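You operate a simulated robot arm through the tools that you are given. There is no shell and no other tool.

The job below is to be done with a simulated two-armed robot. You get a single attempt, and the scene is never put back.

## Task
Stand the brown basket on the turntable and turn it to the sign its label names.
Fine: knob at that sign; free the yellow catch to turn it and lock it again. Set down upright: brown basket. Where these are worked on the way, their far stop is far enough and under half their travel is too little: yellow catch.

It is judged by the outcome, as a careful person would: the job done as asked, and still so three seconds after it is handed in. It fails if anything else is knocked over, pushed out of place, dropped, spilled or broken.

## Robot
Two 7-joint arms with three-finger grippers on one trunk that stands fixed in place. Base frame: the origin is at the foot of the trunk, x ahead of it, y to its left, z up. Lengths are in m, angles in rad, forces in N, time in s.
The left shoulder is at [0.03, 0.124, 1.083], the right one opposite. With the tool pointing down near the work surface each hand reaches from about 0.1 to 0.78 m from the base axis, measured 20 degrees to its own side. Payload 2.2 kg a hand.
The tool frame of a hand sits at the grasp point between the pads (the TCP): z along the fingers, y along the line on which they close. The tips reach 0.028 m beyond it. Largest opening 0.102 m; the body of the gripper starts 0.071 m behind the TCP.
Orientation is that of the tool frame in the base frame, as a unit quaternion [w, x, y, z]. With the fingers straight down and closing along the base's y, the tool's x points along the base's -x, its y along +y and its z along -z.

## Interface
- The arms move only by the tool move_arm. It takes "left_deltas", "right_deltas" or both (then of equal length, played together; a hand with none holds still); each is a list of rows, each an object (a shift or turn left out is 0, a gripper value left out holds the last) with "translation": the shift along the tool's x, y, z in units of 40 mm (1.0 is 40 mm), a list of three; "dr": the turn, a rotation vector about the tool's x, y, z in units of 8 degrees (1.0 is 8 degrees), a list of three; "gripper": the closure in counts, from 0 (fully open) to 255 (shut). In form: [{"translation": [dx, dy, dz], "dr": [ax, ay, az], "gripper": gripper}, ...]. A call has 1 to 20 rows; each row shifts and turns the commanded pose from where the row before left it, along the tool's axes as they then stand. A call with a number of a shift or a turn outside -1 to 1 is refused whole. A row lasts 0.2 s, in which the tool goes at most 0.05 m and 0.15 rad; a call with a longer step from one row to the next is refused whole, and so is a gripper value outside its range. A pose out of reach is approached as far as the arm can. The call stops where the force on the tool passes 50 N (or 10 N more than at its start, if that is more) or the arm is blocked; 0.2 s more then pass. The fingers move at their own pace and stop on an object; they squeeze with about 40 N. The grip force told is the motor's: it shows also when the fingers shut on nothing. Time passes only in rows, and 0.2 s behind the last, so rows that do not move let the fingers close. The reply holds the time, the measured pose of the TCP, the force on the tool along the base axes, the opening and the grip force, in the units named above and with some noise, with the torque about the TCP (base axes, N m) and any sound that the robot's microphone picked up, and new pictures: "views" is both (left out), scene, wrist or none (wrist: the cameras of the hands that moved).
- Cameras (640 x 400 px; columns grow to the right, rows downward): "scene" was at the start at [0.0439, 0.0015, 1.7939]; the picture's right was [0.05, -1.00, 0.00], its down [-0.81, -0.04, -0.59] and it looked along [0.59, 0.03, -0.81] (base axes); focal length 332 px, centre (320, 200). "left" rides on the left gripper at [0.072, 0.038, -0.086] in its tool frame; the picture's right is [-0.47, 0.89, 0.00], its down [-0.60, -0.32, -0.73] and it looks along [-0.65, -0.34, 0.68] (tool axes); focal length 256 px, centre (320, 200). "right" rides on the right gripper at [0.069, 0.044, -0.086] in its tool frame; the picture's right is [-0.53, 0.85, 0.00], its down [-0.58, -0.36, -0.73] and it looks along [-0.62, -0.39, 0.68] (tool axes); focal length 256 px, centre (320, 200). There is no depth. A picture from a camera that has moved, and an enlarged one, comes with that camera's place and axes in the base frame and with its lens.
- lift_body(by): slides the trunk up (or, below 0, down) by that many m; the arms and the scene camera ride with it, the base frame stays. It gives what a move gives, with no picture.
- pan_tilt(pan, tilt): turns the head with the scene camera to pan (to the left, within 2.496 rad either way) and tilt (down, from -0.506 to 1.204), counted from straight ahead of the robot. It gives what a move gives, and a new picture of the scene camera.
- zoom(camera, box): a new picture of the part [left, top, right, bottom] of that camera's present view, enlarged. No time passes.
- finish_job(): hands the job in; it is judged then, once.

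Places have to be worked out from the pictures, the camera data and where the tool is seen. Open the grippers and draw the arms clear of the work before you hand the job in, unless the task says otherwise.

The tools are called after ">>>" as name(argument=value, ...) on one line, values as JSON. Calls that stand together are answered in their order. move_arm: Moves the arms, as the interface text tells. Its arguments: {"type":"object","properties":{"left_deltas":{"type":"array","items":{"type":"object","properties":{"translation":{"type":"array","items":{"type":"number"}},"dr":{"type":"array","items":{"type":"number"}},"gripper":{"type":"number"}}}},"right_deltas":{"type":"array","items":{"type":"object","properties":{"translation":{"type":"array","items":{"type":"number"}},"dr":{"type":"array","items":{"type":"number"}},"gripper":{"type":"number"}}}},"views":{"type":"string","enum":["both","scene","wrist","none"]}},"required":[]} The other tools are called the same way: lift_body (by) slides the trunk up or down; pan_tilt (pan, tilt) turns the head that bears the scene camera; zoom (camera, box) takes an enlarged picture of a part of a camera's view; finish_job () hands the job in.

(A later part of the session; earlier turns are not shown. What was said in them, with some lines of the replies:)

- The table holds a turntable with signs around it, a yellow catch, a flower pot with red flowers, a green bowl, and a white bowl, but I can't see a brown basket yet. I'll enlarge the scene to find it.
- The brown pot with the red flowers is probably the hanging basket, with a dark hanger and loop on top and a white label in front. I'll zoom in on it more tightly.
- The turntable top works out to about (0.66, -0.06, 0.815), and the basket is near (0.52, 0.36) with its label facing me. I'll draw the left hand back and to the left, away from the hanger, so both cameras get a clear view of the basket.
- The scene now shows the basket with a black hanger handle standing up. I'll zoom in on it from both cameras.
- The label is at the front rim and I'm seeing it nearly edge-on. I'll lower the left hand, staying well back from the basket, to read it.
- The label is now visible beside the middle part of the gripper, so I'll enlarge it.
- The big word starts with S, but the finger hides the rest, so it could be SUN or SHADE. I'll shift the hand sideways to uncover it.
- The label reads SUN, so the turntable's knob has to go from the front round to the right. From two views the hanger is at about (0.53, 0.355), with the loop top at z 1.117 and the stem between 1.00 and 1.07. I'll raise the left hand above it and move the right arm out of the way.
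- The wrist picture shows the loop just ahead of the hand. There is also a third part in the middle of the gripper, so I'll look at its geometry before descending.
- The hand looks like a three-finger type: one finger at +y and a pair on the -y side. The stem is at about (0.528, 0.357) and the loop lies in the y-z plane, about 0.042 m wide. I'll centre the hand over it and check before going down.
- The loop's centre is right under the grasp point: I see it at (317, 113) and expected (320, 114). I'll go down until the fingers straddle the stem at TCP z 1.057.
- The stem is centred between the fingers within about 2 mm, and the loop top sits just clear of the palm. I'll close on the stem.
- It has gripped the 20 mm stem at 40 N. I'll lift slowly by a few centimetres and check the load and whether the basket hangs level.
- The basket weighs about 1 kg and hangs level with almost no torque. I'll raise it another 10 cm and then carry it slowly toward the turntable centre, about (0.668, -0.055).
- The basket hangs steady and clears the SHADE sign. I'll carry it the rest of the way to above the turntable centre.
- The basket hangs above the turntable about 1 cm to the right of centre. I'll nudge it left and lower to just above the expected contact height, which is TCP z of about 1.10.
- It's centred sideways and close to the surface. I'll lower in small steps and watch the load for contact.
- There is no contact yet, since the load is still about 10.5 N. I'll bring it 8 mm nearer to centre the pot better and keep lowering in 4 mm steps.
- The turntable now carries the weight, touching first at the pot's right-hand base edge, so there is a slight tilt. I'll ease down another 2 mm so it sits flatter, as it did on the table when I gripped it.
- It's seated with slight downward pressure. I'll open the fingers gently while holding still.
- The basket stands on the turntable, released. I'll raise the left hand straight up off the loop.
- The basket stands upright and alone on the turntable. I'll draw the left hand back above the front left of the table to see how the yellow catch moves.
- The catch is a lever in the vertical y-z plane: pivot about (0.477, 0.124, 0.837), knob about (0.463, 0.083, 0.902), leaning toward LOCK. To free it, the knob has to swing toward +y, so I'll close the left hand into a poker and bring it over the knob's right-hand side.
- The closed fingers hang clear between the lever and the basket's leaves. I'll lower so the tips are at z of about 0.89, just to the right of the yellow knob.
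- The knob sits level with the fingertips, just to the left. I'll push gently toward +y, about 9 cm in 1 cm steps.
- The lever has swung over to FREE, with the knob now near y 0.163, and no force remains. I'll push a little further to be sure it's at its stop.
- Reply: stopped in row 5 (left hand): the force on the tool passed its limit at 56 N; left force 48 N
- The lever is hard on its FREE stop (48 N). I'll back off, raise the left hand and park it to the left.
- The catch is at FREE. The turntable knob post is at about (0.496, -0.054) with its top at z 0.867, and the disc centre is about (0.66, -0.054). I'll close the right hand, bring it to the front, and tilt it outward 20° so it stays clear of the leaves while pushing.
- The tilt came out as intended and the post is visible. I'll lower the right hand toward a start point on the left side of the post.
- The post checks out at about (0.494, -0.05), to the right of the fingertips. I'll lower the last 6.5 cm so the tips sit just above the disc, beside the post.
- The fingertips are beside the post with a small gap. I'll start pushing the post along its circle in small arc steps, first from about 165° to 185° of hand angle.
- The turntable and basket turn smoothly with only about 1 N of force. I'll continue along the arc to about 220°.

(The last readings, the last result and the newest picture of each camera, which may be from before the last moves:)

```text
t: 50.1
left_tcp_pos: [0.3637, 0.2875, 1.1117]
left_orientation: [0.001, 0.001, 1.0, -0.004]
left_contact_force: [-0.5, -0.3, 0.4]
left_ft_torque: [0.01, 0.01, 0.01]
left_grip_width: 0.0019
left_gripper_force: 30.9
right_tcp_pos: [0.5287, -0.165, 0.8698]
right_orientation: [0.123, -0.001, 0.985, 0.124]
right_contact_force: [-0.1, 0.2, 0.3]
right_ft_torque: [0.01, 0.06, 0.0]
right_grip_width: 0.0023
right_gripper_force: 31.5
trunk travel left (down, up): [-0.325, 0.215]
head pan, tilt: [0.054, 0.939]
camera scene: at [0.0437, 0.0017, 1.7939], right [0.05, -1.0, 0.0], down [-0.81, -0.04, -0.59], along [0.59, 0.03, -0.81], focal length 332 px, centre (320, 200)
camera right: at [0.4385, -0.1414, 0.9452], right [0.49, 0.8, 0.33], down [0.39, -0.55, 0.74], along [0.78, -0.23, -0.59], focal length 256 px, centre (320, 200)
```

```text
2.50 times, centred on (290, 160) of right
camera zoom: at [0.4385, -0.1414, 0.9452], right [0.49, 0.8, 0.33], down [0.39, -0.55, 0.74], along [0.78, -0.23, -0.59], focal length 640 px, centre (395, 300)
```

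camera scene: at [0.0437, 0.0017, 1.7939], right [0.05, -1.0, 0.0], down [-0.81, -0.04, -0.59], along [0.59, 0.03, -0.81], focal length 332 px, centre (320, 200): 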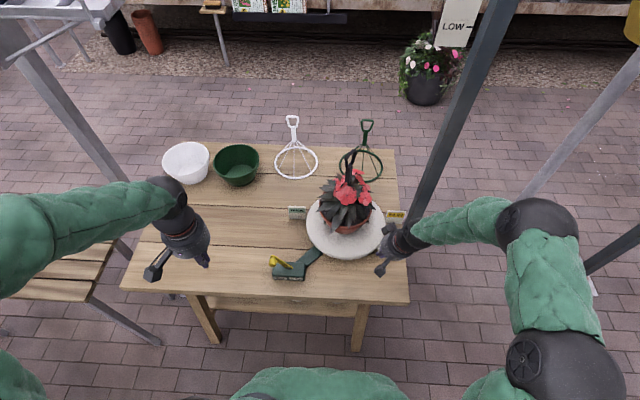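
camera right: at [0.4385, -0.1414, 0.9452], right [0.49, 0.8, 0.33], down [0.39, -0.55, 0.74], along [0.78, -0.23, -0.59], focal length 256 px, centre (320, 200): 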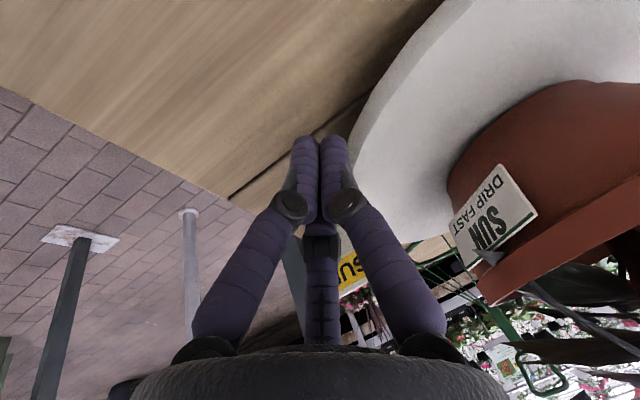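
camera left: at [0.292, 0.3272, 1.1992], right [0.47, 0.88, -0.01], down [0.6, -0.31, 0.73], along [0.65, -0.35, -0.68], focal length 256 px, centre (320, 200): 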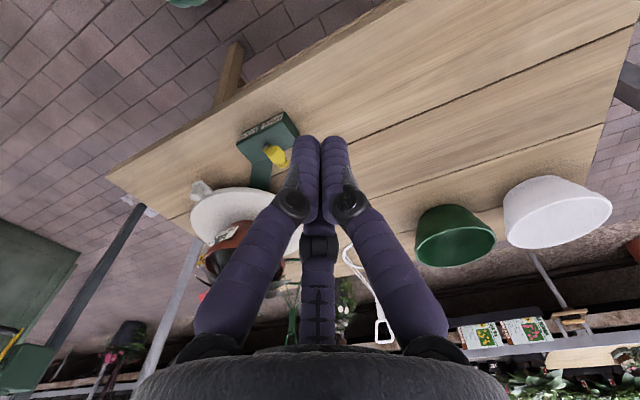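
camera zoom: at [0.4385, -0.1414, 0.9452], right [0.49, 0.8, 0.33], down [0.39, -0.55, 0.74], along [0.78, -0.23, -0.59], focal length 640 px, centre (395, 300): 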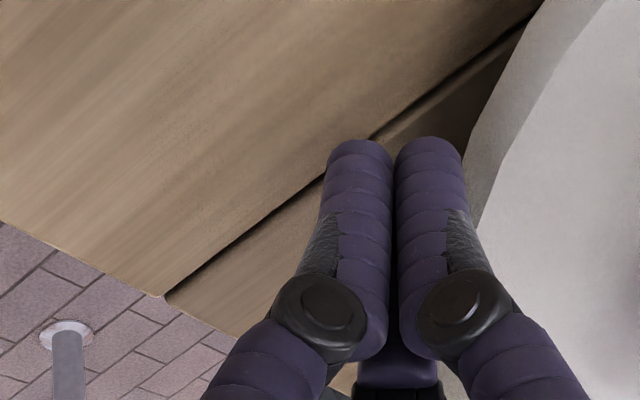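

The basket has turned with the disc about 50°, and the post is being pushed just ahead of the fingers. I'll continue on to 245° of hand angle.

>>> move_arm(right_deltas=[{"translation": [-0.123, -0.134, -0.003]}, {"translation": [-0.123, -0.134, -0.003]}, {"translation": [-0.134, -0.123, 0.003]}, {"translation": [-0.134, -0.123, 0.003]}, {"translation": [-0.143, -0.111, 0.008]}, {"translation": [-0.143, -0.111, 0.008]}, {"translation": [-0.151, -0.099, 0.013]}, {"translation": [-0.151, -0.099, 0.013]}, {"translation": [-0.158, -0.085, 0.019]}, {"translation": [-0.158, -0.085, 0.019]}, {"translation": [0, 0, 0]}], views="both")

>>> zoom(camera="scene", box=[300, 180, 420, 270])

>>> zoom(camera="right", box=[180, 80, 460, 280])

```text
t: 52.5
left_tcp_pos: [0.3642, 0.2884, 1.1143]
left_orientation: [0.0, 0.001, 1.0, -0.004]
left_contact_force: [0.5, -0.4, -0.5]
left_ft_torque: [0.01, 0.01, 0.0]
left_grip_width: 0.0021
left_gripper_force: 31.2
right_tcp_pos: [0.5854, -0.2085, 0.87]
right_orientation: [0.123, 0.0, 0.985, 0.123]
right_contact_force: [-0.4, -0.5, 0.0]
right_ft_torque: [-0.01, 0.03, -0.03]
right_grip_width: 0.0022
right_gripper_force: 31.7
trunk travel left (down, up): [-0.325, 0.215]
head pan, tilt: [0.054, 0.939]
camera scene: at [0.0437, 0.0016, 1.7939], right [0.05, -1.0, 0.0], down [-0.81, -0.04, -0.59], along [0.59, 0.03, -0.81], focal length 332 px, centre (320, 200)
camera right: at [0.496, -0.185, 0.9451], right [0.49, 0.8, 0.33], down [0.39, -0.55, 0.74], along [0.78, -0.23, -0.59], focal length 256 px, centre (320, 200)
```

scene: 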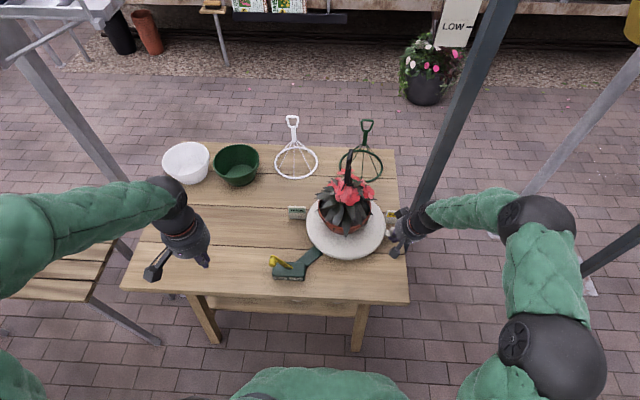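
right: 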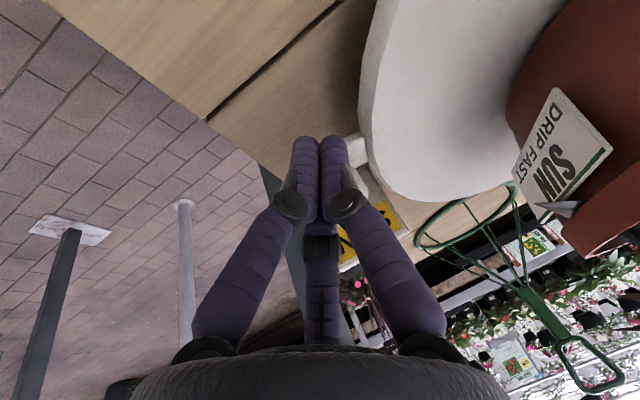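

```text
4.44 times, centred on (360, 225) of scene
camera zoom: at [0.0437, 0.0016, 1.7939], right [0.05, -1.0, 0.0], down [-0.81, -0.04, -0.59], along [0.59, 0.03, -0.81], focal length 1476 px, centre (142, 89)
```

zoom: 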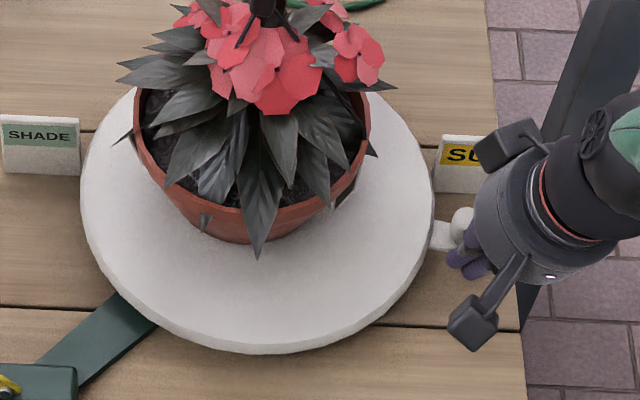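

```text
2.00 times, centred on (320, 180) of right
camera zoom: at [0.496, -0.185, 0.9451], right [0.49, 0.8, 0.33], down [0.39, -0.55, 0.74], along [0.78, -0.23, -0.59], focal length 512 px, centre (320, 240)
```

zoom: 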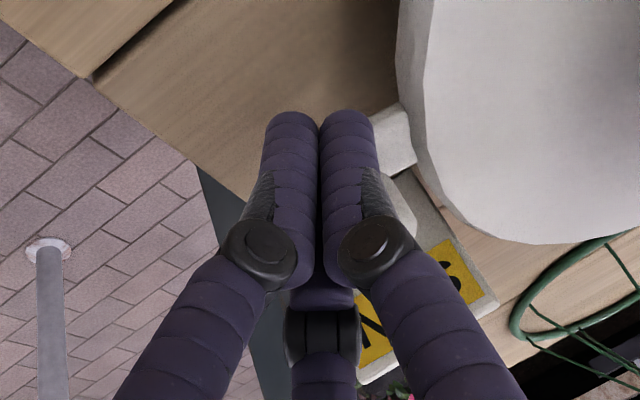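

The post is now clear in view at about (0.617, -0.203), roughly 254°. It needs to reach 270°, right in front of the SUN sign. I'll push about 10° more in small steps and watch for a stop.

>>> move_arm(right_deltas=[{"translation": [-0.165, -0.073, 0.024]}, {"translation": [-0.165, -0.073, 0.024]}, {"translation": [-0.169, -0.058, 0.029]}, {"translation": [-0.169, -0.058, 0.029]}, {"translation": [0, 0, 0]}], views="both")

>>> zoom(camera="scene", box=[360, 190, 430, 250])

>>> zoom(camera="right", box=[260, 100, 480, 260])

```text
t: 53.7
left_tcp_pos: [0.3644, 0.2882, 1.1137]
left_orientation: [0.001, 0.001, 1.0, -0.003]
left_contact_force: [0.4, -0.8, 0.3]
left_ft_torque: [0.02, 0.01, 0.04]
left_grip_width: 0.0023
left_gripper_force: 31.6
right_tcp_pos: [0.6128, -0.218, 0.8702]
right_orientation: [0.123, -0.001, 0.985, 0.123]
right_contact_force: [-0.7, -0.4, -0.7]
right_ft_torque: [-0.02, 0.0, -0.03]
right_grip_width: 0.0021
right_gripper_force: 31.7
trunk travel left (down, up): [-0.325, 0.215]
head pan, tilt: [0.054, 0.939]
camera scene: at [0.0437, 0.0015, 1.7939], right [0.05, -1.0, 0.0], down [-0.81, -0.04, -0.59], along [0.59, 0.03, -0.81], focal length 332 px, centre (320, 200)
camera right: at [0.523, -0.1948, 0.9445], right [0.49, 0.8, 0.33], down [0.39, -0.55, 0.74], along [0.78, -0.23, -0.59], focal length 256 px, centre (320, 200)
```

scene: 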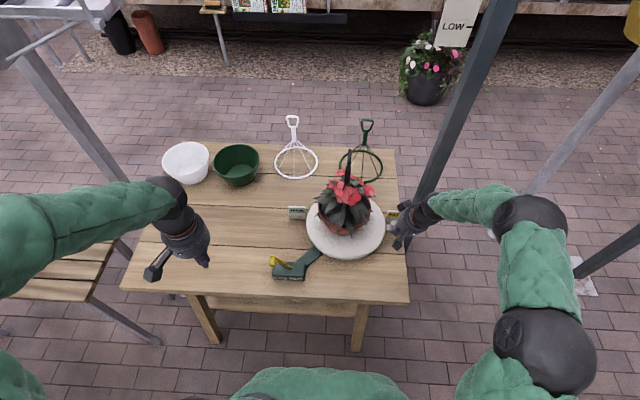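
right: 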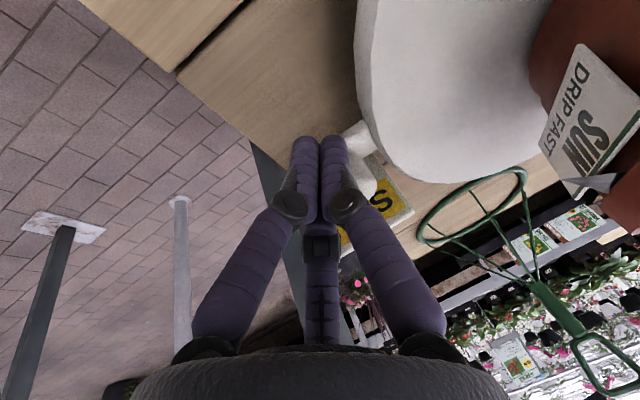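

```text
6.67 times, centred on (395, 220) of scene
camera zoom: at [0.0437, 0.0015, 1.7939], right [0.05, -1.0, 0.0], down [-0.81, -0.04, -0.59], along [0.59, 0.03, -0.81], focal length 2214 px, centre (-180, 67)
```

zoom: 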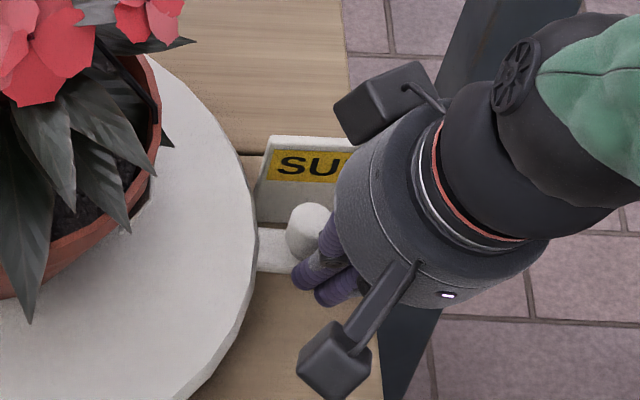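

```text
2.50 times, centred on (370, 180) of right
camera zoom: at [0.523, -0.1948, 0.9445], right [0.49, 0.8, 0.33], down [0.39, -0.55, 0.74], along [0.78, -0.23, -0.59], focal length 640 px, centre (195, 250)
```

zoom: 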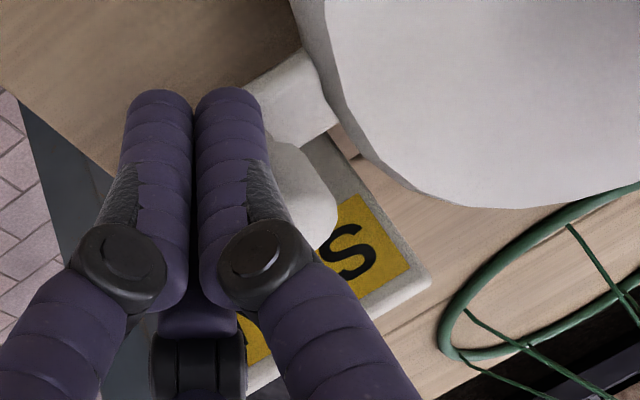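

The post is at about 262°, just in front of the sign's left part. I'll push another 5° and look again.

>>> move_arm(right_deltas=[{"translation": [-0.116, -0.029, 0.022]}, {"translation": [-0.116, -0.029, 0.022]}, {"translation": [-0.116, -0.029, 0.022]}, {"translation": [0, 0, 0]}], views="wrist")

>>> zoom(camera="scene", box=[360, 190, 430, 250])

>>> zoom(camera="right", box=[260, 100, 480, 260])

```text
t: 54.7
left_tcp_pos: [0.3634, 0.2888, 1.1126]
left_orientation: [0.001, 0.001, 1.0, -0.003]
left_contact_force: [0.2, -0.5, -0.3]
left_ft_torque: [0.01, -0.01, -0.02]
left_grip_width: 0.0022
left_gripper_force: 31.8
right_tcp_pos: [0.6251, -0.2214, 0.8692]
right_orientation: [0.122, -0.001, 0.985, 0.122]
right_contact_force: [-6.0, -2.6, -2.5]
right_ft_torque: [-0.04, 0.17, 0.02]
right_grip_width: 0.002
right_gripper_force: 31.3
trunk travel left (down, up): [-0.325, 0.215]
head pan, tilt: [0.054, 0.939]
camera right: at [0.5361, -0.1982, 0.9441], right [0.49, 0.8, 0.33], down [0.4, -0.55, 0.74], along [0.78, -0.23, -0.59], focal length 256 px, centre (320, 200)
```

right: 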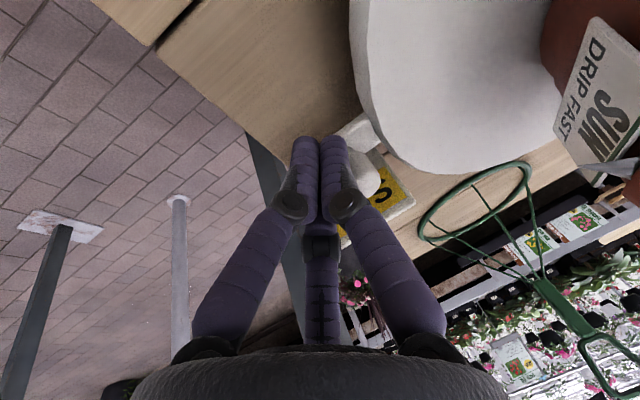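

```text
6.67 times, centred on (395, 220) of scene
camera zoom: at [0.0433, 0.0011, 1.7939], right [0.05, -1.0, 0.0], down [-0.81, -0.04, -0.59], along [0.59, 0.03, -0.81], focal length 2214 px, centre (-180, 67)
```

zoom: 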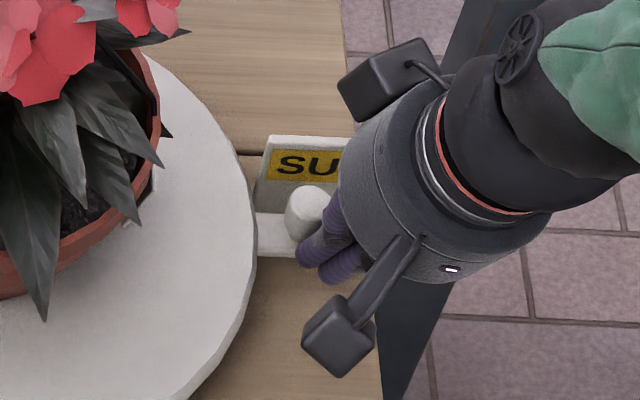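

```text
2.50 times, centred on (370, 180) of right
camera zoom: at [0.5361, -0.1982, 0.9441], right [0.49, 0.8, 0.33], down [0.4, -0.55, 0.74], along [0.78, -0.23, -0.59], focal length 640 px, centre (195, 250)
```

zoom: 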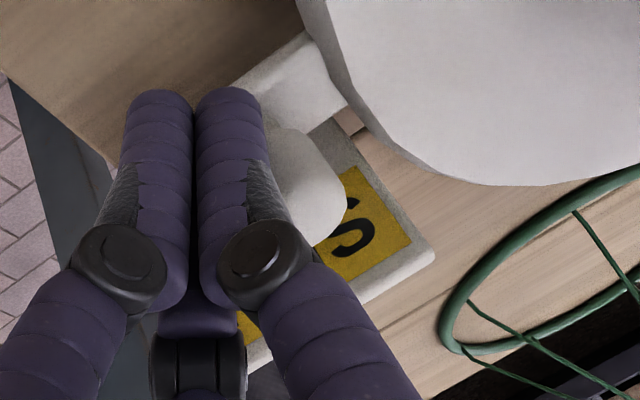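

Resistance has started, at about 6.5 N, with the post near 266–268°. I'll push another few millimetres to see whether this is the stop.

>>> move_arm(right_deltas=[{"translation": [-0.075, -0.01, 0.016]}, {"translation": [-0.075, -0.01, 0.016]}, {"translation": [0, 0, 0]}], views="wrist")

>>> zoom(camera="scene", box=[360, 190, 430, 250])

```text
t: 55.5
left_tcp_pos: [0.3619, 0.2863, 1.1137]
left_orientation: [0.001, 0.001, 1.0, -0.004]
left_contact_force: [0.5, -1.4, -0.6]
left_ft_torque: [0.0, 0.01, 0.02]
left_grip_width: 0.0021
left_gripper_force: 31.7
right_tcp_pos: [0.6281, -0.2228, 0.8674]
right_orientation: [0.119, 0.0, 0.985, 0.124]
right_contact_force: [-29.3, -12.1, -5.6]
right_ft_torque: [-0.37, 0.58, 0.08]
right_grip_width: 0.0059
right_gripper_force: 31.7
trunk travel left (down, up): [-0.325, 0.215]
head pan, tilt: [0.054, 0.939]
camera right: at [0.5386, -0.1998, 0.9438], right [0.49, 0.8, 0.33], down [0.4, -0.55, 0.73], along [0.77, -0.23, -0.59], focal length 256 px, centre (320, 200)
```

right: 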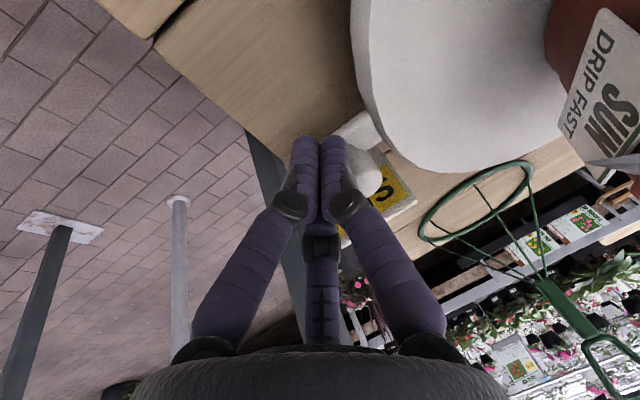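

```text
6.67 times, centred on (395, 220) of scene
camera zoom: at [0.0405, -0.0006, 1.7939], right [0.05, -1.0, 0.0], down [-0.8, -0.04, -0.59], along [0.59, 0.03, -0.81], focal length 2214 px, centre (-180, 67)
```

zoom: 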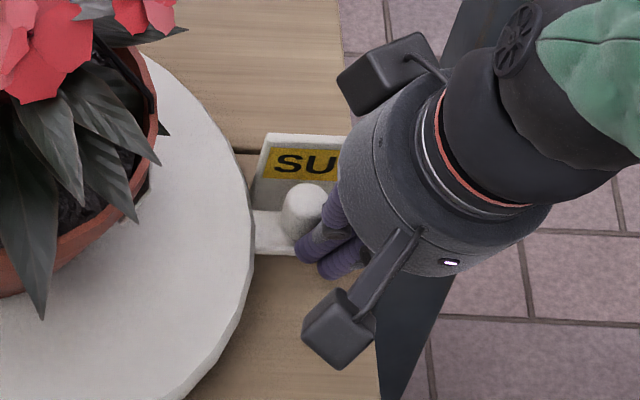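

This is a firm stop: 32 N and the post no longer moves, right at the SUN sign. I'll ease the right hand back a few millimetres to take off the load while keeping it beside the post.

>>> move_arm(right_deltas=[{"translation": [0.1, 0.02, -0.02]}, {"translation": [0.05, 0.01, -0.01]}, {"translation": [0, 0, 0]}], views="both")

>>> zoom(camera="scene", box=[360, 190, 430, 250])

```text
t: 56.3
left_tcp_pos: [0.364, 0.2874, 1.1141]
left_orientation: [0.001, 0.0, 1.0, -0.003]
left_contact_force: [0.3, 1.0, 1.3]
left_ft_torque: [0.03, 0.02, 0.0]
left_grip_width: 0.0017
left_gripper_force: 31.7
right_tcp_pos: [0.6257, -0.2224, 0.8691]
right_orientation: [0.122, 0.0, 0.985, 0.123]
right_contact_force: [-13.4, -16.5, -19.8]
right_ft_torque: [-0.48, 0.54, -0.13]
right_grip_width: 0.0061
right_gripper_force: 31.7
trunk travel left (down, up): [-0.325, 0.215]
head pan, tilt: [0.054, 0.939]
camera scene: at [0.0446, -0.0015, 1.7938], right [0.05, -1.0, 0.0], down [-0.81, -0.04, -0.59], along [0.59, 0.03, -0.81], focal length 332 px, centre (320, 200)
camera right: at [0.5374, -0.1995, 0.9442], right [0.49, 0.8, 0.34], down [0.39, -0.55, 0.74], along [0.78, -0.23, -0.59], focal length 256 px, centre (320, 200)
```

scene: 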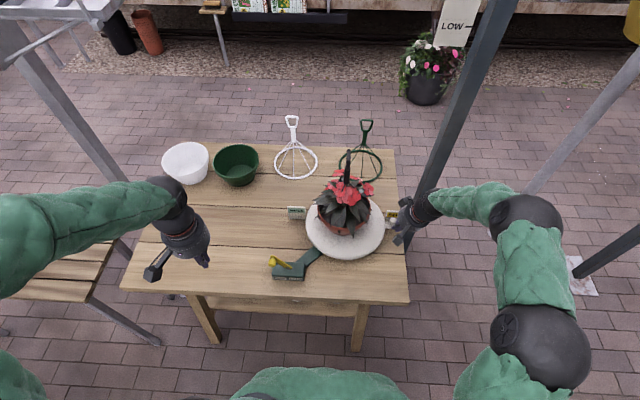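
right: 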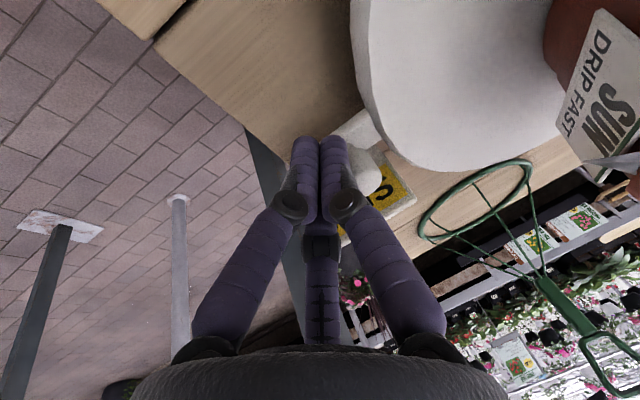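

```text
6.67 times, centred on (395, 220) of scene
camera zoom: at [0.0446, -0.0015, 1.7938], right [0.05, -1.0, 0.0], down [-0.81, -0.04, -0.59], along [0.59, 0.03, -0.81], focal length 2214 px, centre (-180, 67)
```

zoom: 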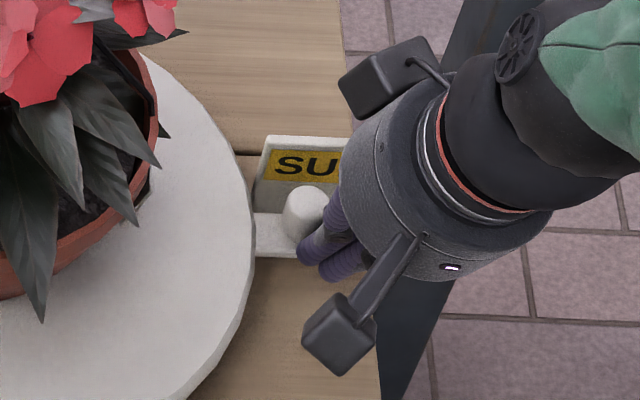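

The post has slightly spread the fingertips, so some load remains. I'll back off a little more, straight away from the post.

>>> move_arm(right_deltas=[{"translation": [0.1, -0.01, -0.024]}, {"translation": [0.1, -0.01, -0.024]}, {"translation": [0, 0, 0]}], views="wrist")

>>> zoom(camera="scene", box=[360, 190, 430, 250])

>>> zoom(camera="right", box=[260, 100, 480, 260])

```text
t: 57.1
left_tcp_pos: [0.3636, 0.288, 1.1135]
left_orientation: [0.001, 0.001, 1.0, -0.004]
left_contact_force: [-0.7, -0.6, -0.3]
left_ft_torque: [0.02, -0.01, 0.0]
left_grip_width: 0.0021
left_gripper_force: 32.0
right_tcp_pos: [0.6221, -0.2214, 0.8711]
right_orientation: [0.124, -0.001, 0.985, 0.124]
right_contact_force: [0.2, -0.3, -0.2]
right_ft_torque: [-0.03, 0.0, -0.01]
right_grip_width: 0.002
right_gripper_force: 31.2
trunk travel left (down, up): [-0.325, 0.215]
head pan, tilt: [0.054, 0.939]
camera right: at [0.5309, -0.1982, 0.9457], right [0.49, 0.8, 0.34], down [0.39, -0.55, 0.74], along [0.78, -0.23, -0.58], focal length 256 px, centre (320, 200)
```

right: 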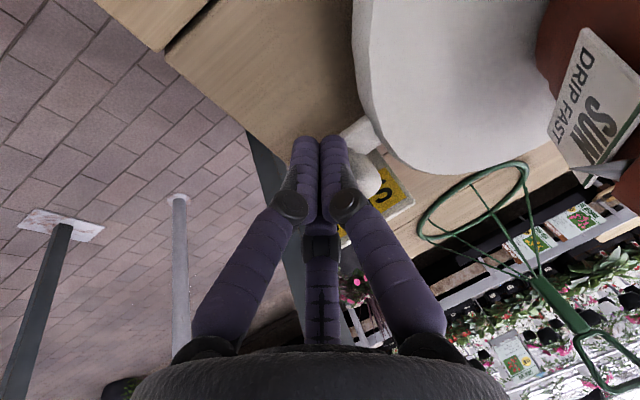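

```text
6.67 times, centred on (395, 220) of scene
camera zoom: at [0.0444, 0.0014, 1.7939], right [0.06, -1.0, 0.0], down [-0.81, -0.04, -0.59], along [0.59, 0.03, -0.81], focal length 2214 px, centre (-180, 67)
```

zoom: 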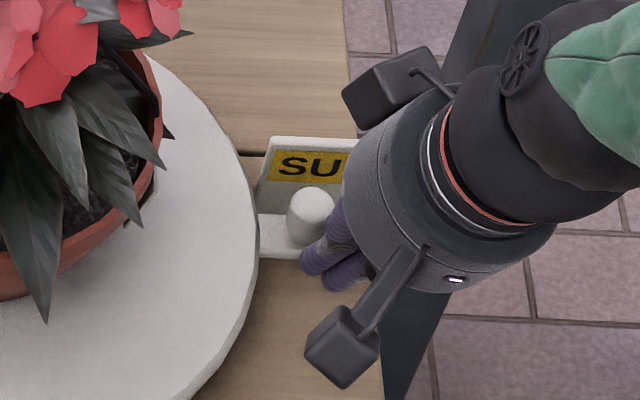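

```text
2.50 times, centred on (370, 180) of right
camera zoom: at [0.5309, -0.1982, 0.9457], right [0.49, 0.8, 0.34], down [0.39, -0.55, 0.74], along [0.78, -0.23, -0.58], focal length 640 px, centre (195, 250)
```

zoom: 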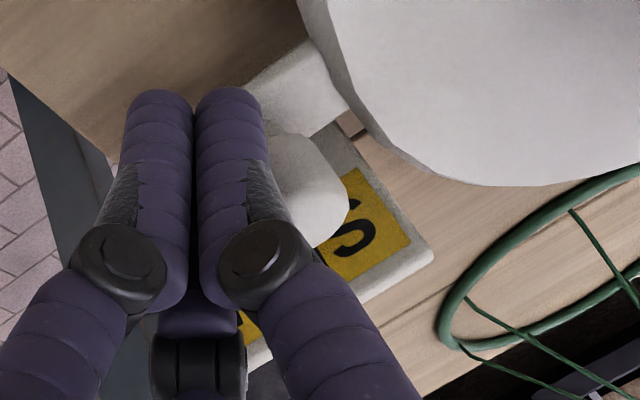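

The load is gone, and the post stays at the SUN stop directly in front of the sign. Next I'll lock the catch, bringing the closed left hand to the left side of the yellow knob, which is at about (0.463, 0.165, 0.895).

>>> move_arm(left_deltas=[{"translation": [-0.6, -0.475, 0]}, {"translation": [-0.6, -0.475, 0]}, {"translation": [-0.6, -0.475, 0]}, {"translation": [-0.6, -0.475, 0]}, {"translation": [0, 0, 0.825]}, {"translation": [0, 0, 0.825]}, {"translation": [0, 0, 0.825]}, {"translation": [0, 0, 0.825]}, {"translation": [0, 0, 0.825]}, {"translation": [0, 0, 0.825]}, {"translation": [0, 0, 0]}], views="both")

>>> zoom(camera="scene", box=[220, 200, 340, 290])

```text
t: 59.5
left_tcp_pos: [0.4594, 0.2112, 0.9169]
left_orientation: [0.001, 0.001, 1.0, -0.003]
left_contact_force: [1.0, 0.4, 0.6]
left_ft_torque: [-0.02, 0.0, -0.05]
left_grip_width: 0.0019
left_gripper_force: 31.7
right_tcp_pos: [0.6189, -0.2218, 0.8694]
right_orientation: [0.123, 0.0, 0.985, 0.123]
right_contact_force: [-0.5, -0.6, 0.3]
right_ft_torque: [-0.01, -0.03, 0.01]
right_grip_width: 0.0021
right_gripper_force: 31.3
trunk travel left (down, up): [-0.325, 0.215]
head pan, tilt: [0.054, 0.939]
camera scene: at [0.0433, 0.0013, 1.7939], right [0.05, -1.0, 0.0], down [-0.81, -0.04, -0.59], along [0.59, 0.03, -0.81], focal length 332 px, centre (320, 200)
camera left: at [0.3875, 0.2508, 1.003], right [0.47, 0.88, -0.01], down [0.6, -0.31, 0.73], along [0.65, -0.35, -0.68], focal length 256 px, centre (320, 200)
```

scene: 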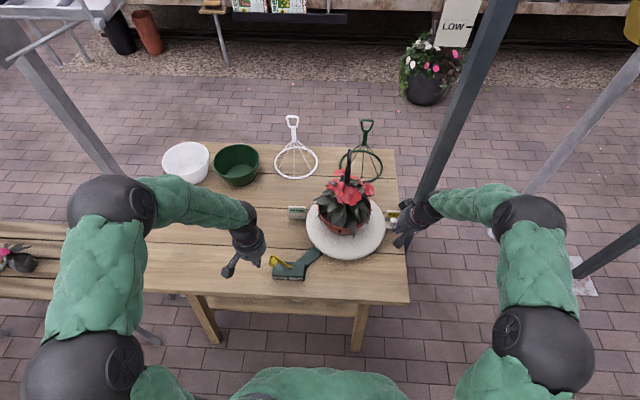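
left: 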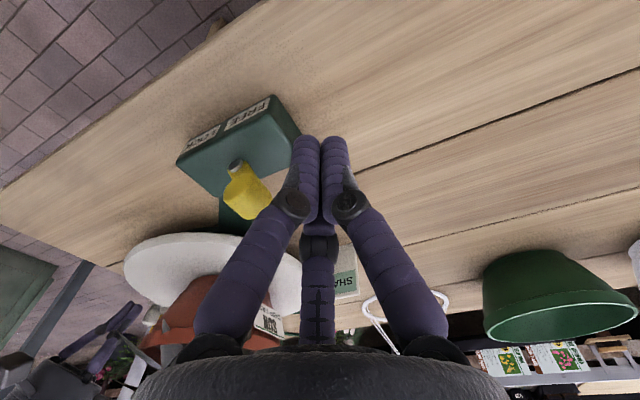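

```text
4.44 times, centred on (280, 245) of scene
camera zoom: at [0.0433, 0.0013, 1.7939], right [0.05, -1.0, 0.0], down [-0.81, -0.04, -0.59], along [0.59, 0.03, -0.81], focal length 1476 px, centre (498, 0)
```

zoom: 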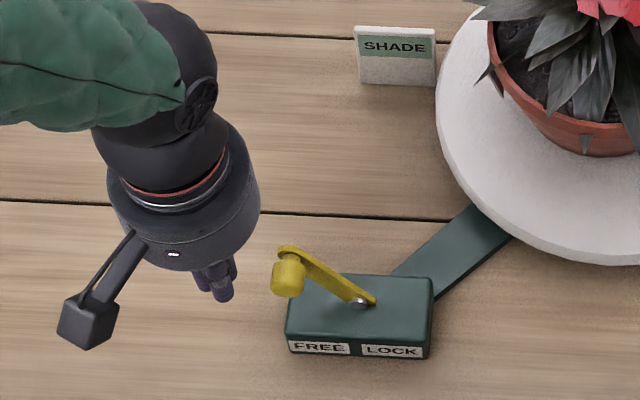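

The poker is just to the left of the yellow knob. I'll push toward -y to swing the lever to LOCK.

>>> move_arm(left_deltas=[{"translation": [0, -0.25, 0]}, {"translation": [0, -0.25, 0]}, {"translation": [0, -0.25, 0]}, {"translation": [0, -0.25, 0]}, {"translation": [0, -0.25, 0]}, {"translation": [0, -0.25, 0]}, {"translation": [0, -0.25, 0]}, {"translation": [0, -0.25, 0]}, {"translation": [0, -0.25, 0]}, {"translation": [0, 0, 0]}], views="both")

>>> zoom(camera="scene", box=[220, 200, 340, 290])

```text
t: 61.7
left_tcp_pos: [0.4577, 0.1205, 0.9166]
left_orientation: [0.001, 0.001, 1.0, -0.004]
left_contact_force: [-1.3, 0.6, -0.3]
left_ft_torque: [-0.02, 0.06, -0.01]
left_grip_width: 0.002
left_gripper_force: 31.4
right_tcp_pos: [0.6184, -0.2206, 0.8696]
right_orientation: [0.123, -0.001, 0.985, 0.124]
right_contact_force: [-0.2, -0.3, 0.2]
right_ft_torque: [-0.05, 0.02, -0.01]
right_grip_width: 0.002
right_gripper_force: 31.4
trunk travel left (down, up): [-0.325, 0.215]
head pan, tilt: [0.054, 0.939]
camera scene: at [0.0439, 0.0017, 1.7939], right [0.05, -1.0, 0.0], down [-0.81, -0.04, -0.59], along [0.59, 0.03, -0.81], focal length 332 px, centre (320, 200)
camera left: at [0.3868, 0.1602, 1.0025], right [0.47, 0.88, -0.01], down [0.6, -0.31, 0.73], along [0.65, -0.35, -0.68], focal length 256 px, centre (320, 200)
```

scene: 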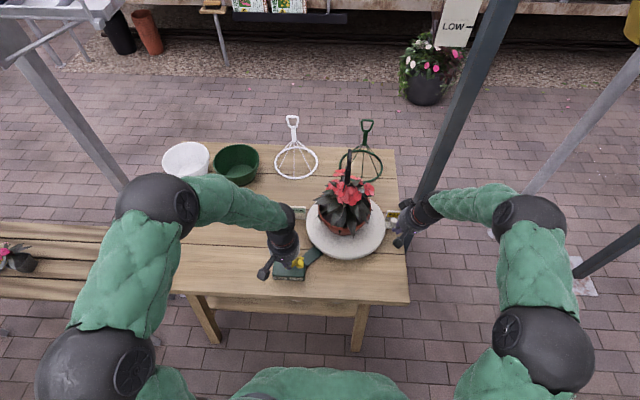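
left: 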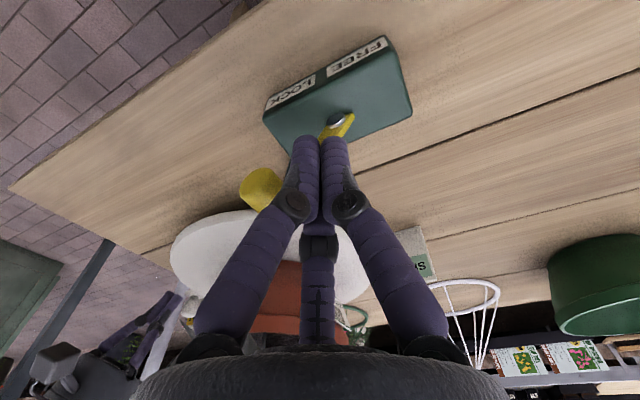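

```text
4.44 times, centred on (280, 245) of scene
camera zoom: at [0.0439, 0.0017, 1.7939], right [0.05, -1.0, 0.0], down [-0.81, -0.04, -0.59], along [0.59, 0.03, -0.81], focal length 1476 px, centre (498, 0)
```

zoom: 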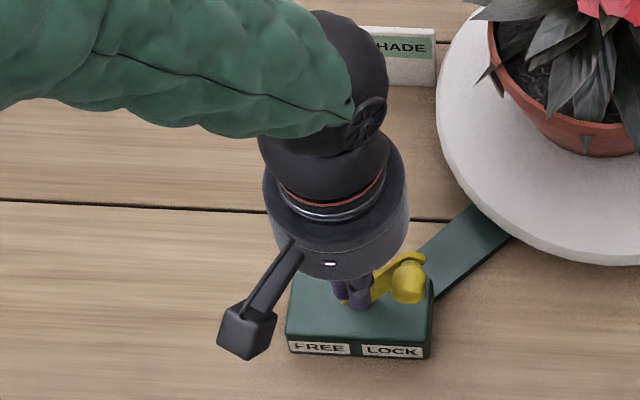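

The lever is over on the LOCK side. I'll press gently on to confirm it's at its stop.

>>> move_arm(left_deltas=[{"translation": [0, -0.15, 0]}, {"translation": [0, -0.15, 0]}, {"translation": [0, -0.12, 0]}, {"translation": [0, -0.1, 0]}], views="wrist")

>>> zoom(camera="scene", box=[220, 200, 340, 290])

```text
t: 62.7
left_tcp_pos: [0.4591, 0.1059, 0.9166]
left_orientation: [0.001, 0.0, 1.0, -0.003]
left_contact_force: [0.7, 43.9, -3.9]
left_ft_torque: [0.66, -0.3, 0.24]
left_grip_width: 0.0021
left_gripper_force: 31.4
right_tcp_pos: [0.619, -0.2186, 0.8706]
right_orientation: [0.123, -0.001, 0.985, 0.121]
right_contact_force: [-0.7, -1.1, 0.8]
right_ft_torque: [0.02, -0.01, 0.03]
right_grip_width: 0.002
right_gripper_force: 30.8
trunk travel left (down, up): [-0.325, 0.215]
head pan, tilt: [0.054, 0.939]
camera left: at [0.3875, 0.1448, 1.0026], right [0.46, 0.89, -0.01], down [0.6, -0.31, 0.73], along [0.65, -0.34, -0.68], focal length 256 px, centre (320, 200)
```

left: 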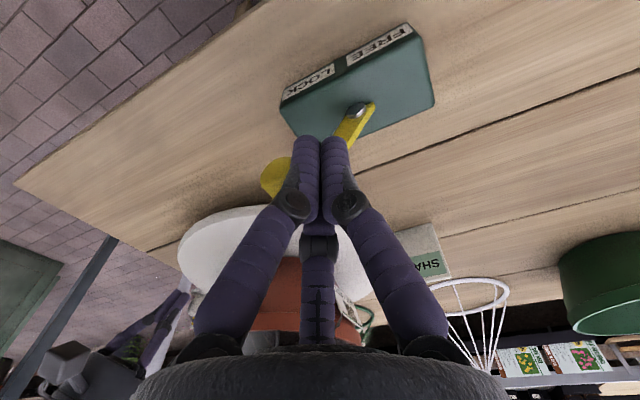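

```text
4.44 times, centred on (280, 245) of scene
camera zoom: at [0.0444, 0.0083, 1.7938], right [0.06, -1.0, 0.0], down [-0.81, -0.05, -0.59], along [0.59, 0.03, -0.81], focal length 1476 px, centre (498, 0)
```

zoom: 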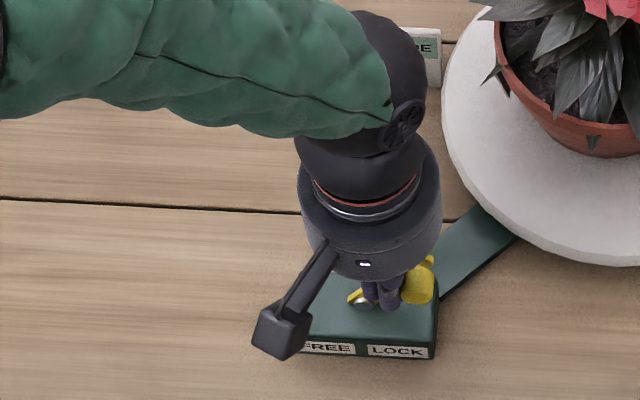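

The catch is firmly at its LOCK stop (44 N). I'll back both hands off, the left off the lever and up, the right away from the post and up, to look at the result.

>>> move_arm(left_deltas=[{"translation": [0, 0.4, 0]}, {"translation": [0, 0.1, -0.8]}, {"translation": [0, 0, -1]}, {"translation": [0, 0, -1]}, {"translation": [0, 0, -1]}, {"translation": [0, 0, -1]}, {"translation": [0.7, 0.8, -0.2]}, {"translation": [0.7, 0.8, 0]}, {"translation": [0.7, 0.8, 0]}, {"translation": [0, 0.8, 0]}, {"translation": [0, 0, 0]}], right_deltas=[{"translation": [0.48, -0.23, -0.18]}, {"translation": [0.48, -0.23, -0.18]}, {"translation": [-0.24, 0.24, -0.94]}, {"translation": [-0.24, 0.24, -0.94]}, {"translation": [-0.24, 0.24, -0.94]}, {"translation": [-0.24, 0.24, -0.94]}, {"translation": [-0.24, 0.24, -0.94]}, {"translation": [0.6, -0.7, -0.3]}, {"translation": [0.6, -0.7, -0.3]}, {"translation": [0.6, -0.7, -0.3]}, {"translation": [0, 0, 0]}], views="both")

>>> zoom(camera="scene", box=[260, 180, 420, 300])

>>> zoom(camera="scene", box=[360, 190, 430, 250])

```text
t: 65.1
left_tcp_pos: [0.3743, 0.2482, 1.117]
left_orientation: [0.002, 0.001, 1.0, -0.005]
left_contact_force: [0.4, -0.7, 1.0]
left_ft_torque: [0.0, 0.01, -0.01]
left_grip_width: 0.0022
left_gripper_force: 31.7
right_tcp_pos: [0.5031, -0.3299, 1.0648]
right_orientation: [0.123, -0.001, 0.985, 0.124]
right_contact_force: [-0.2, -0.7, 0.3]
right_ft_torque: [-0.03, -0.01, 0.02]
right_grip_width: 0.002
right_gripper_force: 31.3
trunk travel left (down, up): [-0.325, 0.215]
head pan, tilt: [0.054, 0.939]
camera scene: at [0.044, 0.0017, 1.7939], right [0.05, -1.0, 0.0], down [-0.81, -0.04, -0.59], along [0.59, 0.03, -0.81], focal length 332 px, centre (320, 200)
camera right: at [0.4126, -0.3076, 1.1407], right [0.49, 0.8, 0.33], down [0.39, -0.55, 0.74], along [0.78, -0.23, -0.59], focal length 256 px, centre (320, 200)
camera left: at [0.3027, 0.289, 1.2031], right [0.47, 0.88, -0.01], down [0.6, -0.31, 0.73], along [0.65, -0.35, -0.68], focal length 256 px, centre (320, 200)
```

scene: 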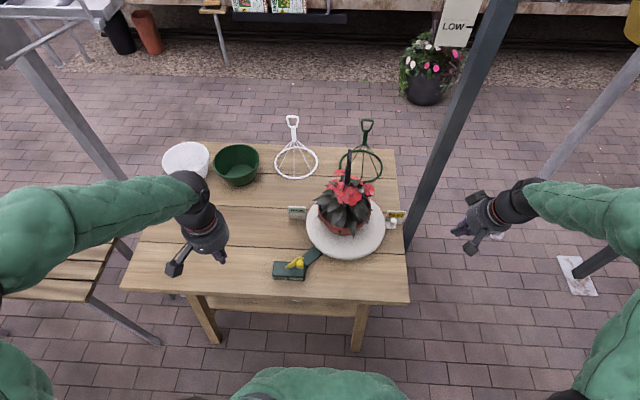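
right: 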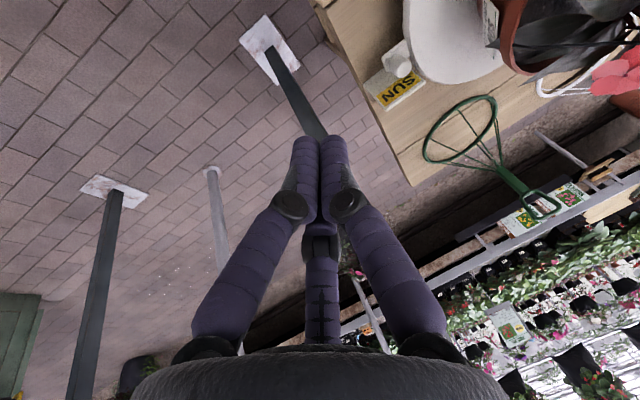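
left: 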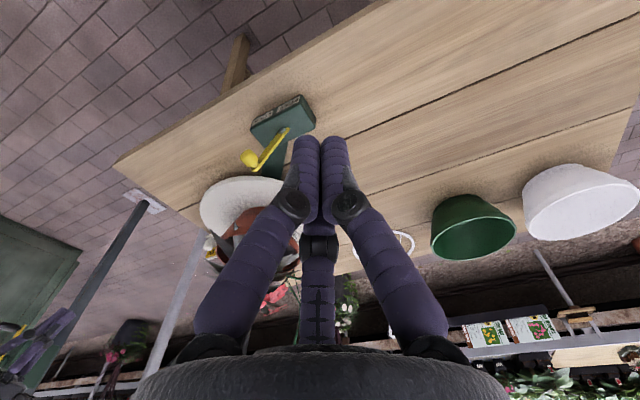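

```text
3.33 times, centred on (340, 240) of scene
camera zoom: at [0.044, 0.0017, 1.7939], right [0.05, -1.0, 0.0], down [-0.81, -0.04, -0.59], along [0.59, 0.03, -0.81], focal length 1107 px, centre (253, 67)
```

zoom: 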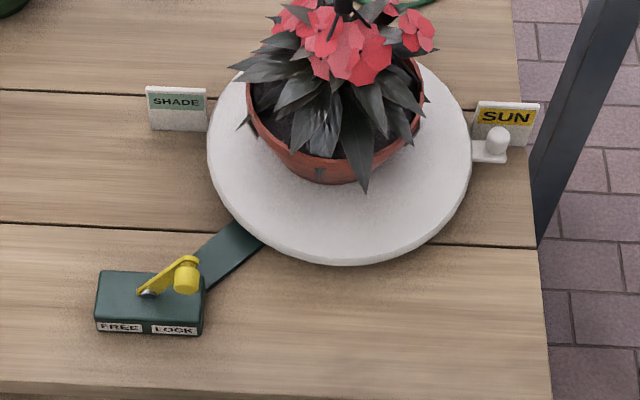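

```text
6.67 times, centred on (395, 220) of scene
camera zoom: at [0.044, 0.0017, 1.7939], right [0.05, -1.0, 0.0], down [-0.81, -0.04, -0.59], along [0.59, 0.03, -0.81], focal length 2214 px, centre (-180, 67)
```

zoom: 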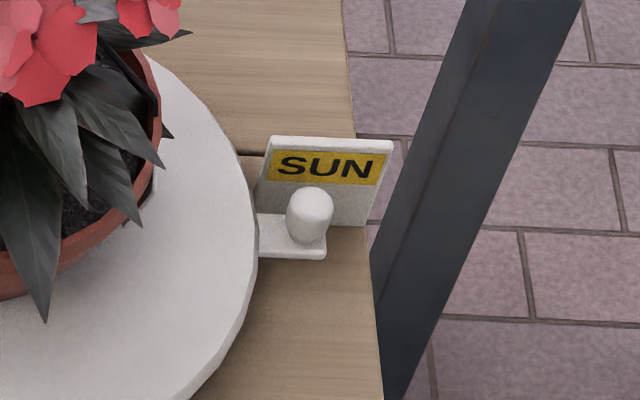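

With the hands clear, the basket stands upright on the turntable, the knob sits in front of SUN (about 270°, a quarter turn), and the lever is back at LOCK. I'll open both grippers and draw the arms further away.

>>> move_arm(left_deltas=[{"translation": [0.31, 0.72, -0.3]}, {"translation": [0.31, 0.72, -0.3]}, {"translation": [0.31, 0.72, -0.3]}, {"translation": [0.31, 0.72, -0.3]}, {"translation": [0.31, 0.72, -0.3], "gripper": 0}, {"translation": [0.31, 0.72, -0.3]}, {"translation": [0, 0, 0]}, {"translation": [0, 0, 0]}, {"translation": [0, 0, 0]}], right_deltas=[{"translation": [0.3, -0.4, -0.6]}, {"translation": [0.3, -0.4, -0.6]}, {"dr": [0.59, 0.59, 0]}, {"dr": [0.59, 0.59, 0]}, {"dr": [0.59, 0.59, 0], "gripper": 0}, {"translation": [0.2, -0.4, -0.75]}, {"translation": [0.2, -0.4, -0.75]}, {"translation": [0, 0, 0]}, {"translation": [0, 0, 0]}], views="both")

>>> zoom(camera="scene", box=[240, 130, 430, 300])

>>> zoom(camera="scene", box=[260, 230, 330, 290])

```text
t: 67.1
left_tcp_pos: [0.3007, 0.4217, 1.186]
left_orientation: [0.0, 0.0, 1.0, -0.004]
left_contact_force: [0.2, -0.3, -0.1]
left_ft_torque: [0.01, 0.0, 0.03]
left_grip_width: 0.1019
left_gripper_force: 0.1
right_tcp_pos: [0.4526, -0.4043, 1.157]
right_orientation: [0.0, -0.001, 1.0, 0.0]
right_contact_force: [0.2, 0.2, 0.0]
right_ft_torque: [0.01, -0.02, -0.01]
right_grip_width: 0.102
right_gripper_force: 0.0
trunk travel left (down, up): [-0.325, 0.215]
head pan, tilt: [0.054, 0.939]
camera scene: at [0.0435, 0.0014, 1.7939], right [0.05, -1.0, 0.0], down [-0.81, -0.04, -0.59], along [0.59, 0.03, -0.81], focal length 332 px, centre (320, 200)
camera right: at [0.3826, -0.3617, 1.244], right [0.53, 0.85, 0.0], down [0.58, -0.36, 0.73], along [0.62, -0.39, -0.68], focal length 256 px, centre (320, 200)
camera left: at [0.2292, 0.4616, 1.2716], right [0.47, 0.88, -0.01], down [0.6, -0.31, 0.73], along [0.65, -0.35, -0.68], focal length 256 px, centre (320, 200)
```

scene: 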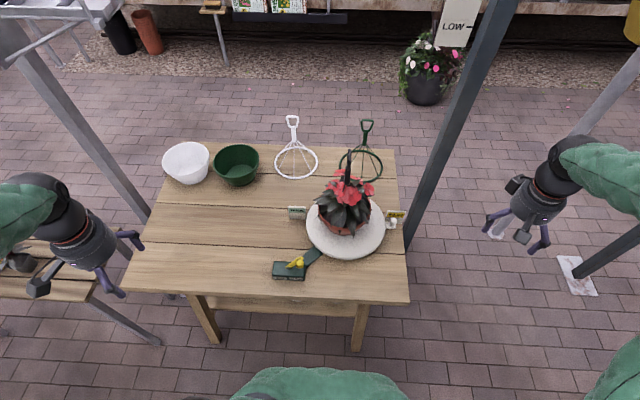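
right: 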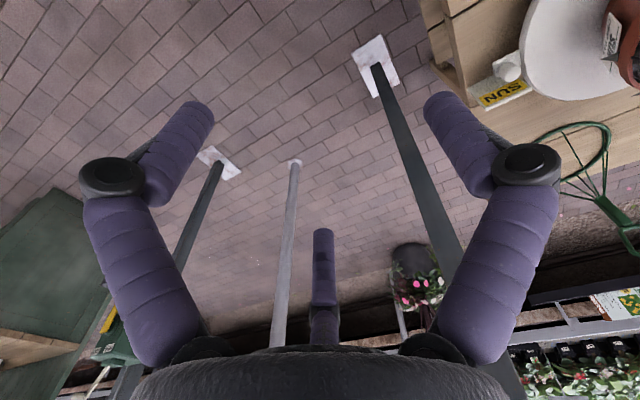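
left: 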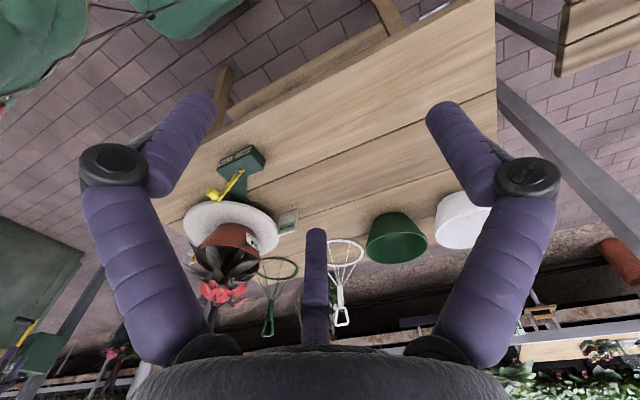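

```text
2.35 times, centred on (335, 215) of scene
camera zoom: at [0.0435, 0.0014, 1.7939], right [0.05, -1.0, 0.0], down [-0.81, -0.04, -0.59], along [0.59, 0.03, -0.81], focal length 782 px, centre (285, 165)
```

zoom: 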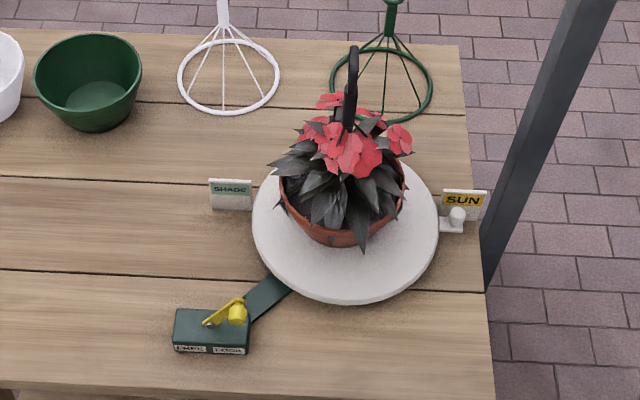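

```text
6.67 times, centred on (295, 260) of scene
camera zoom: at [0.0435, 0.0014, 1.7939], right [0.05, -1.0, 0.0], down [-0.81, -0.04, -0.59], along [0.59, 0.03, -0.81], focal length 2214 px, centre (487, -200)
```

zoom: 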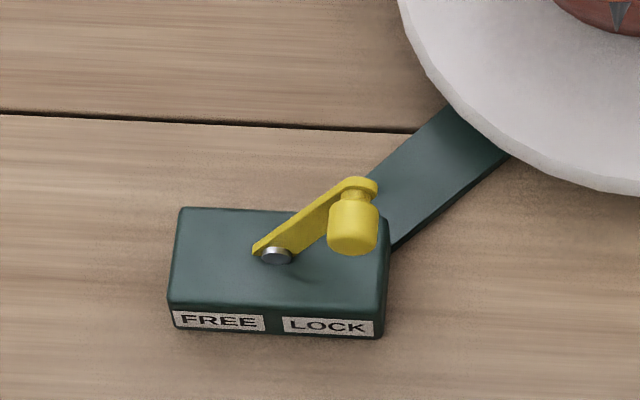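

Everything is as asked. The basket stands upright on the turntable, the knob is at SUN, the catch is at LOCK, and nothing else has moved. Both grippers are open and clear, so I'm handing the job in.

>>> finish_job()

```text
The job is handed in.
```

I stood the brown basket upright on the turntable and turned it to SUN, the sign its label names (it also says "DRIP FAST"). The job is handed in, but I haven't seen the verdict.

- **Knob:** I pushed it a quarter turn, until it met a firm stop right in front of the SUN sign. From the pictures it is within a degree or two of straight at the sign.
- **Yellow catch:** I pushed it to its FREE stop before turning and back to its LOCK stop afterwards.
- **Rest of the table:** the bowls, the two spare hangers and the signs look undisturbed in the last pictures. Both grippers are open and the arms are clear.

I did not nudge the turntable after locking to test that the lock holds. That it is locked rests on the lever being at its LOCK stop.
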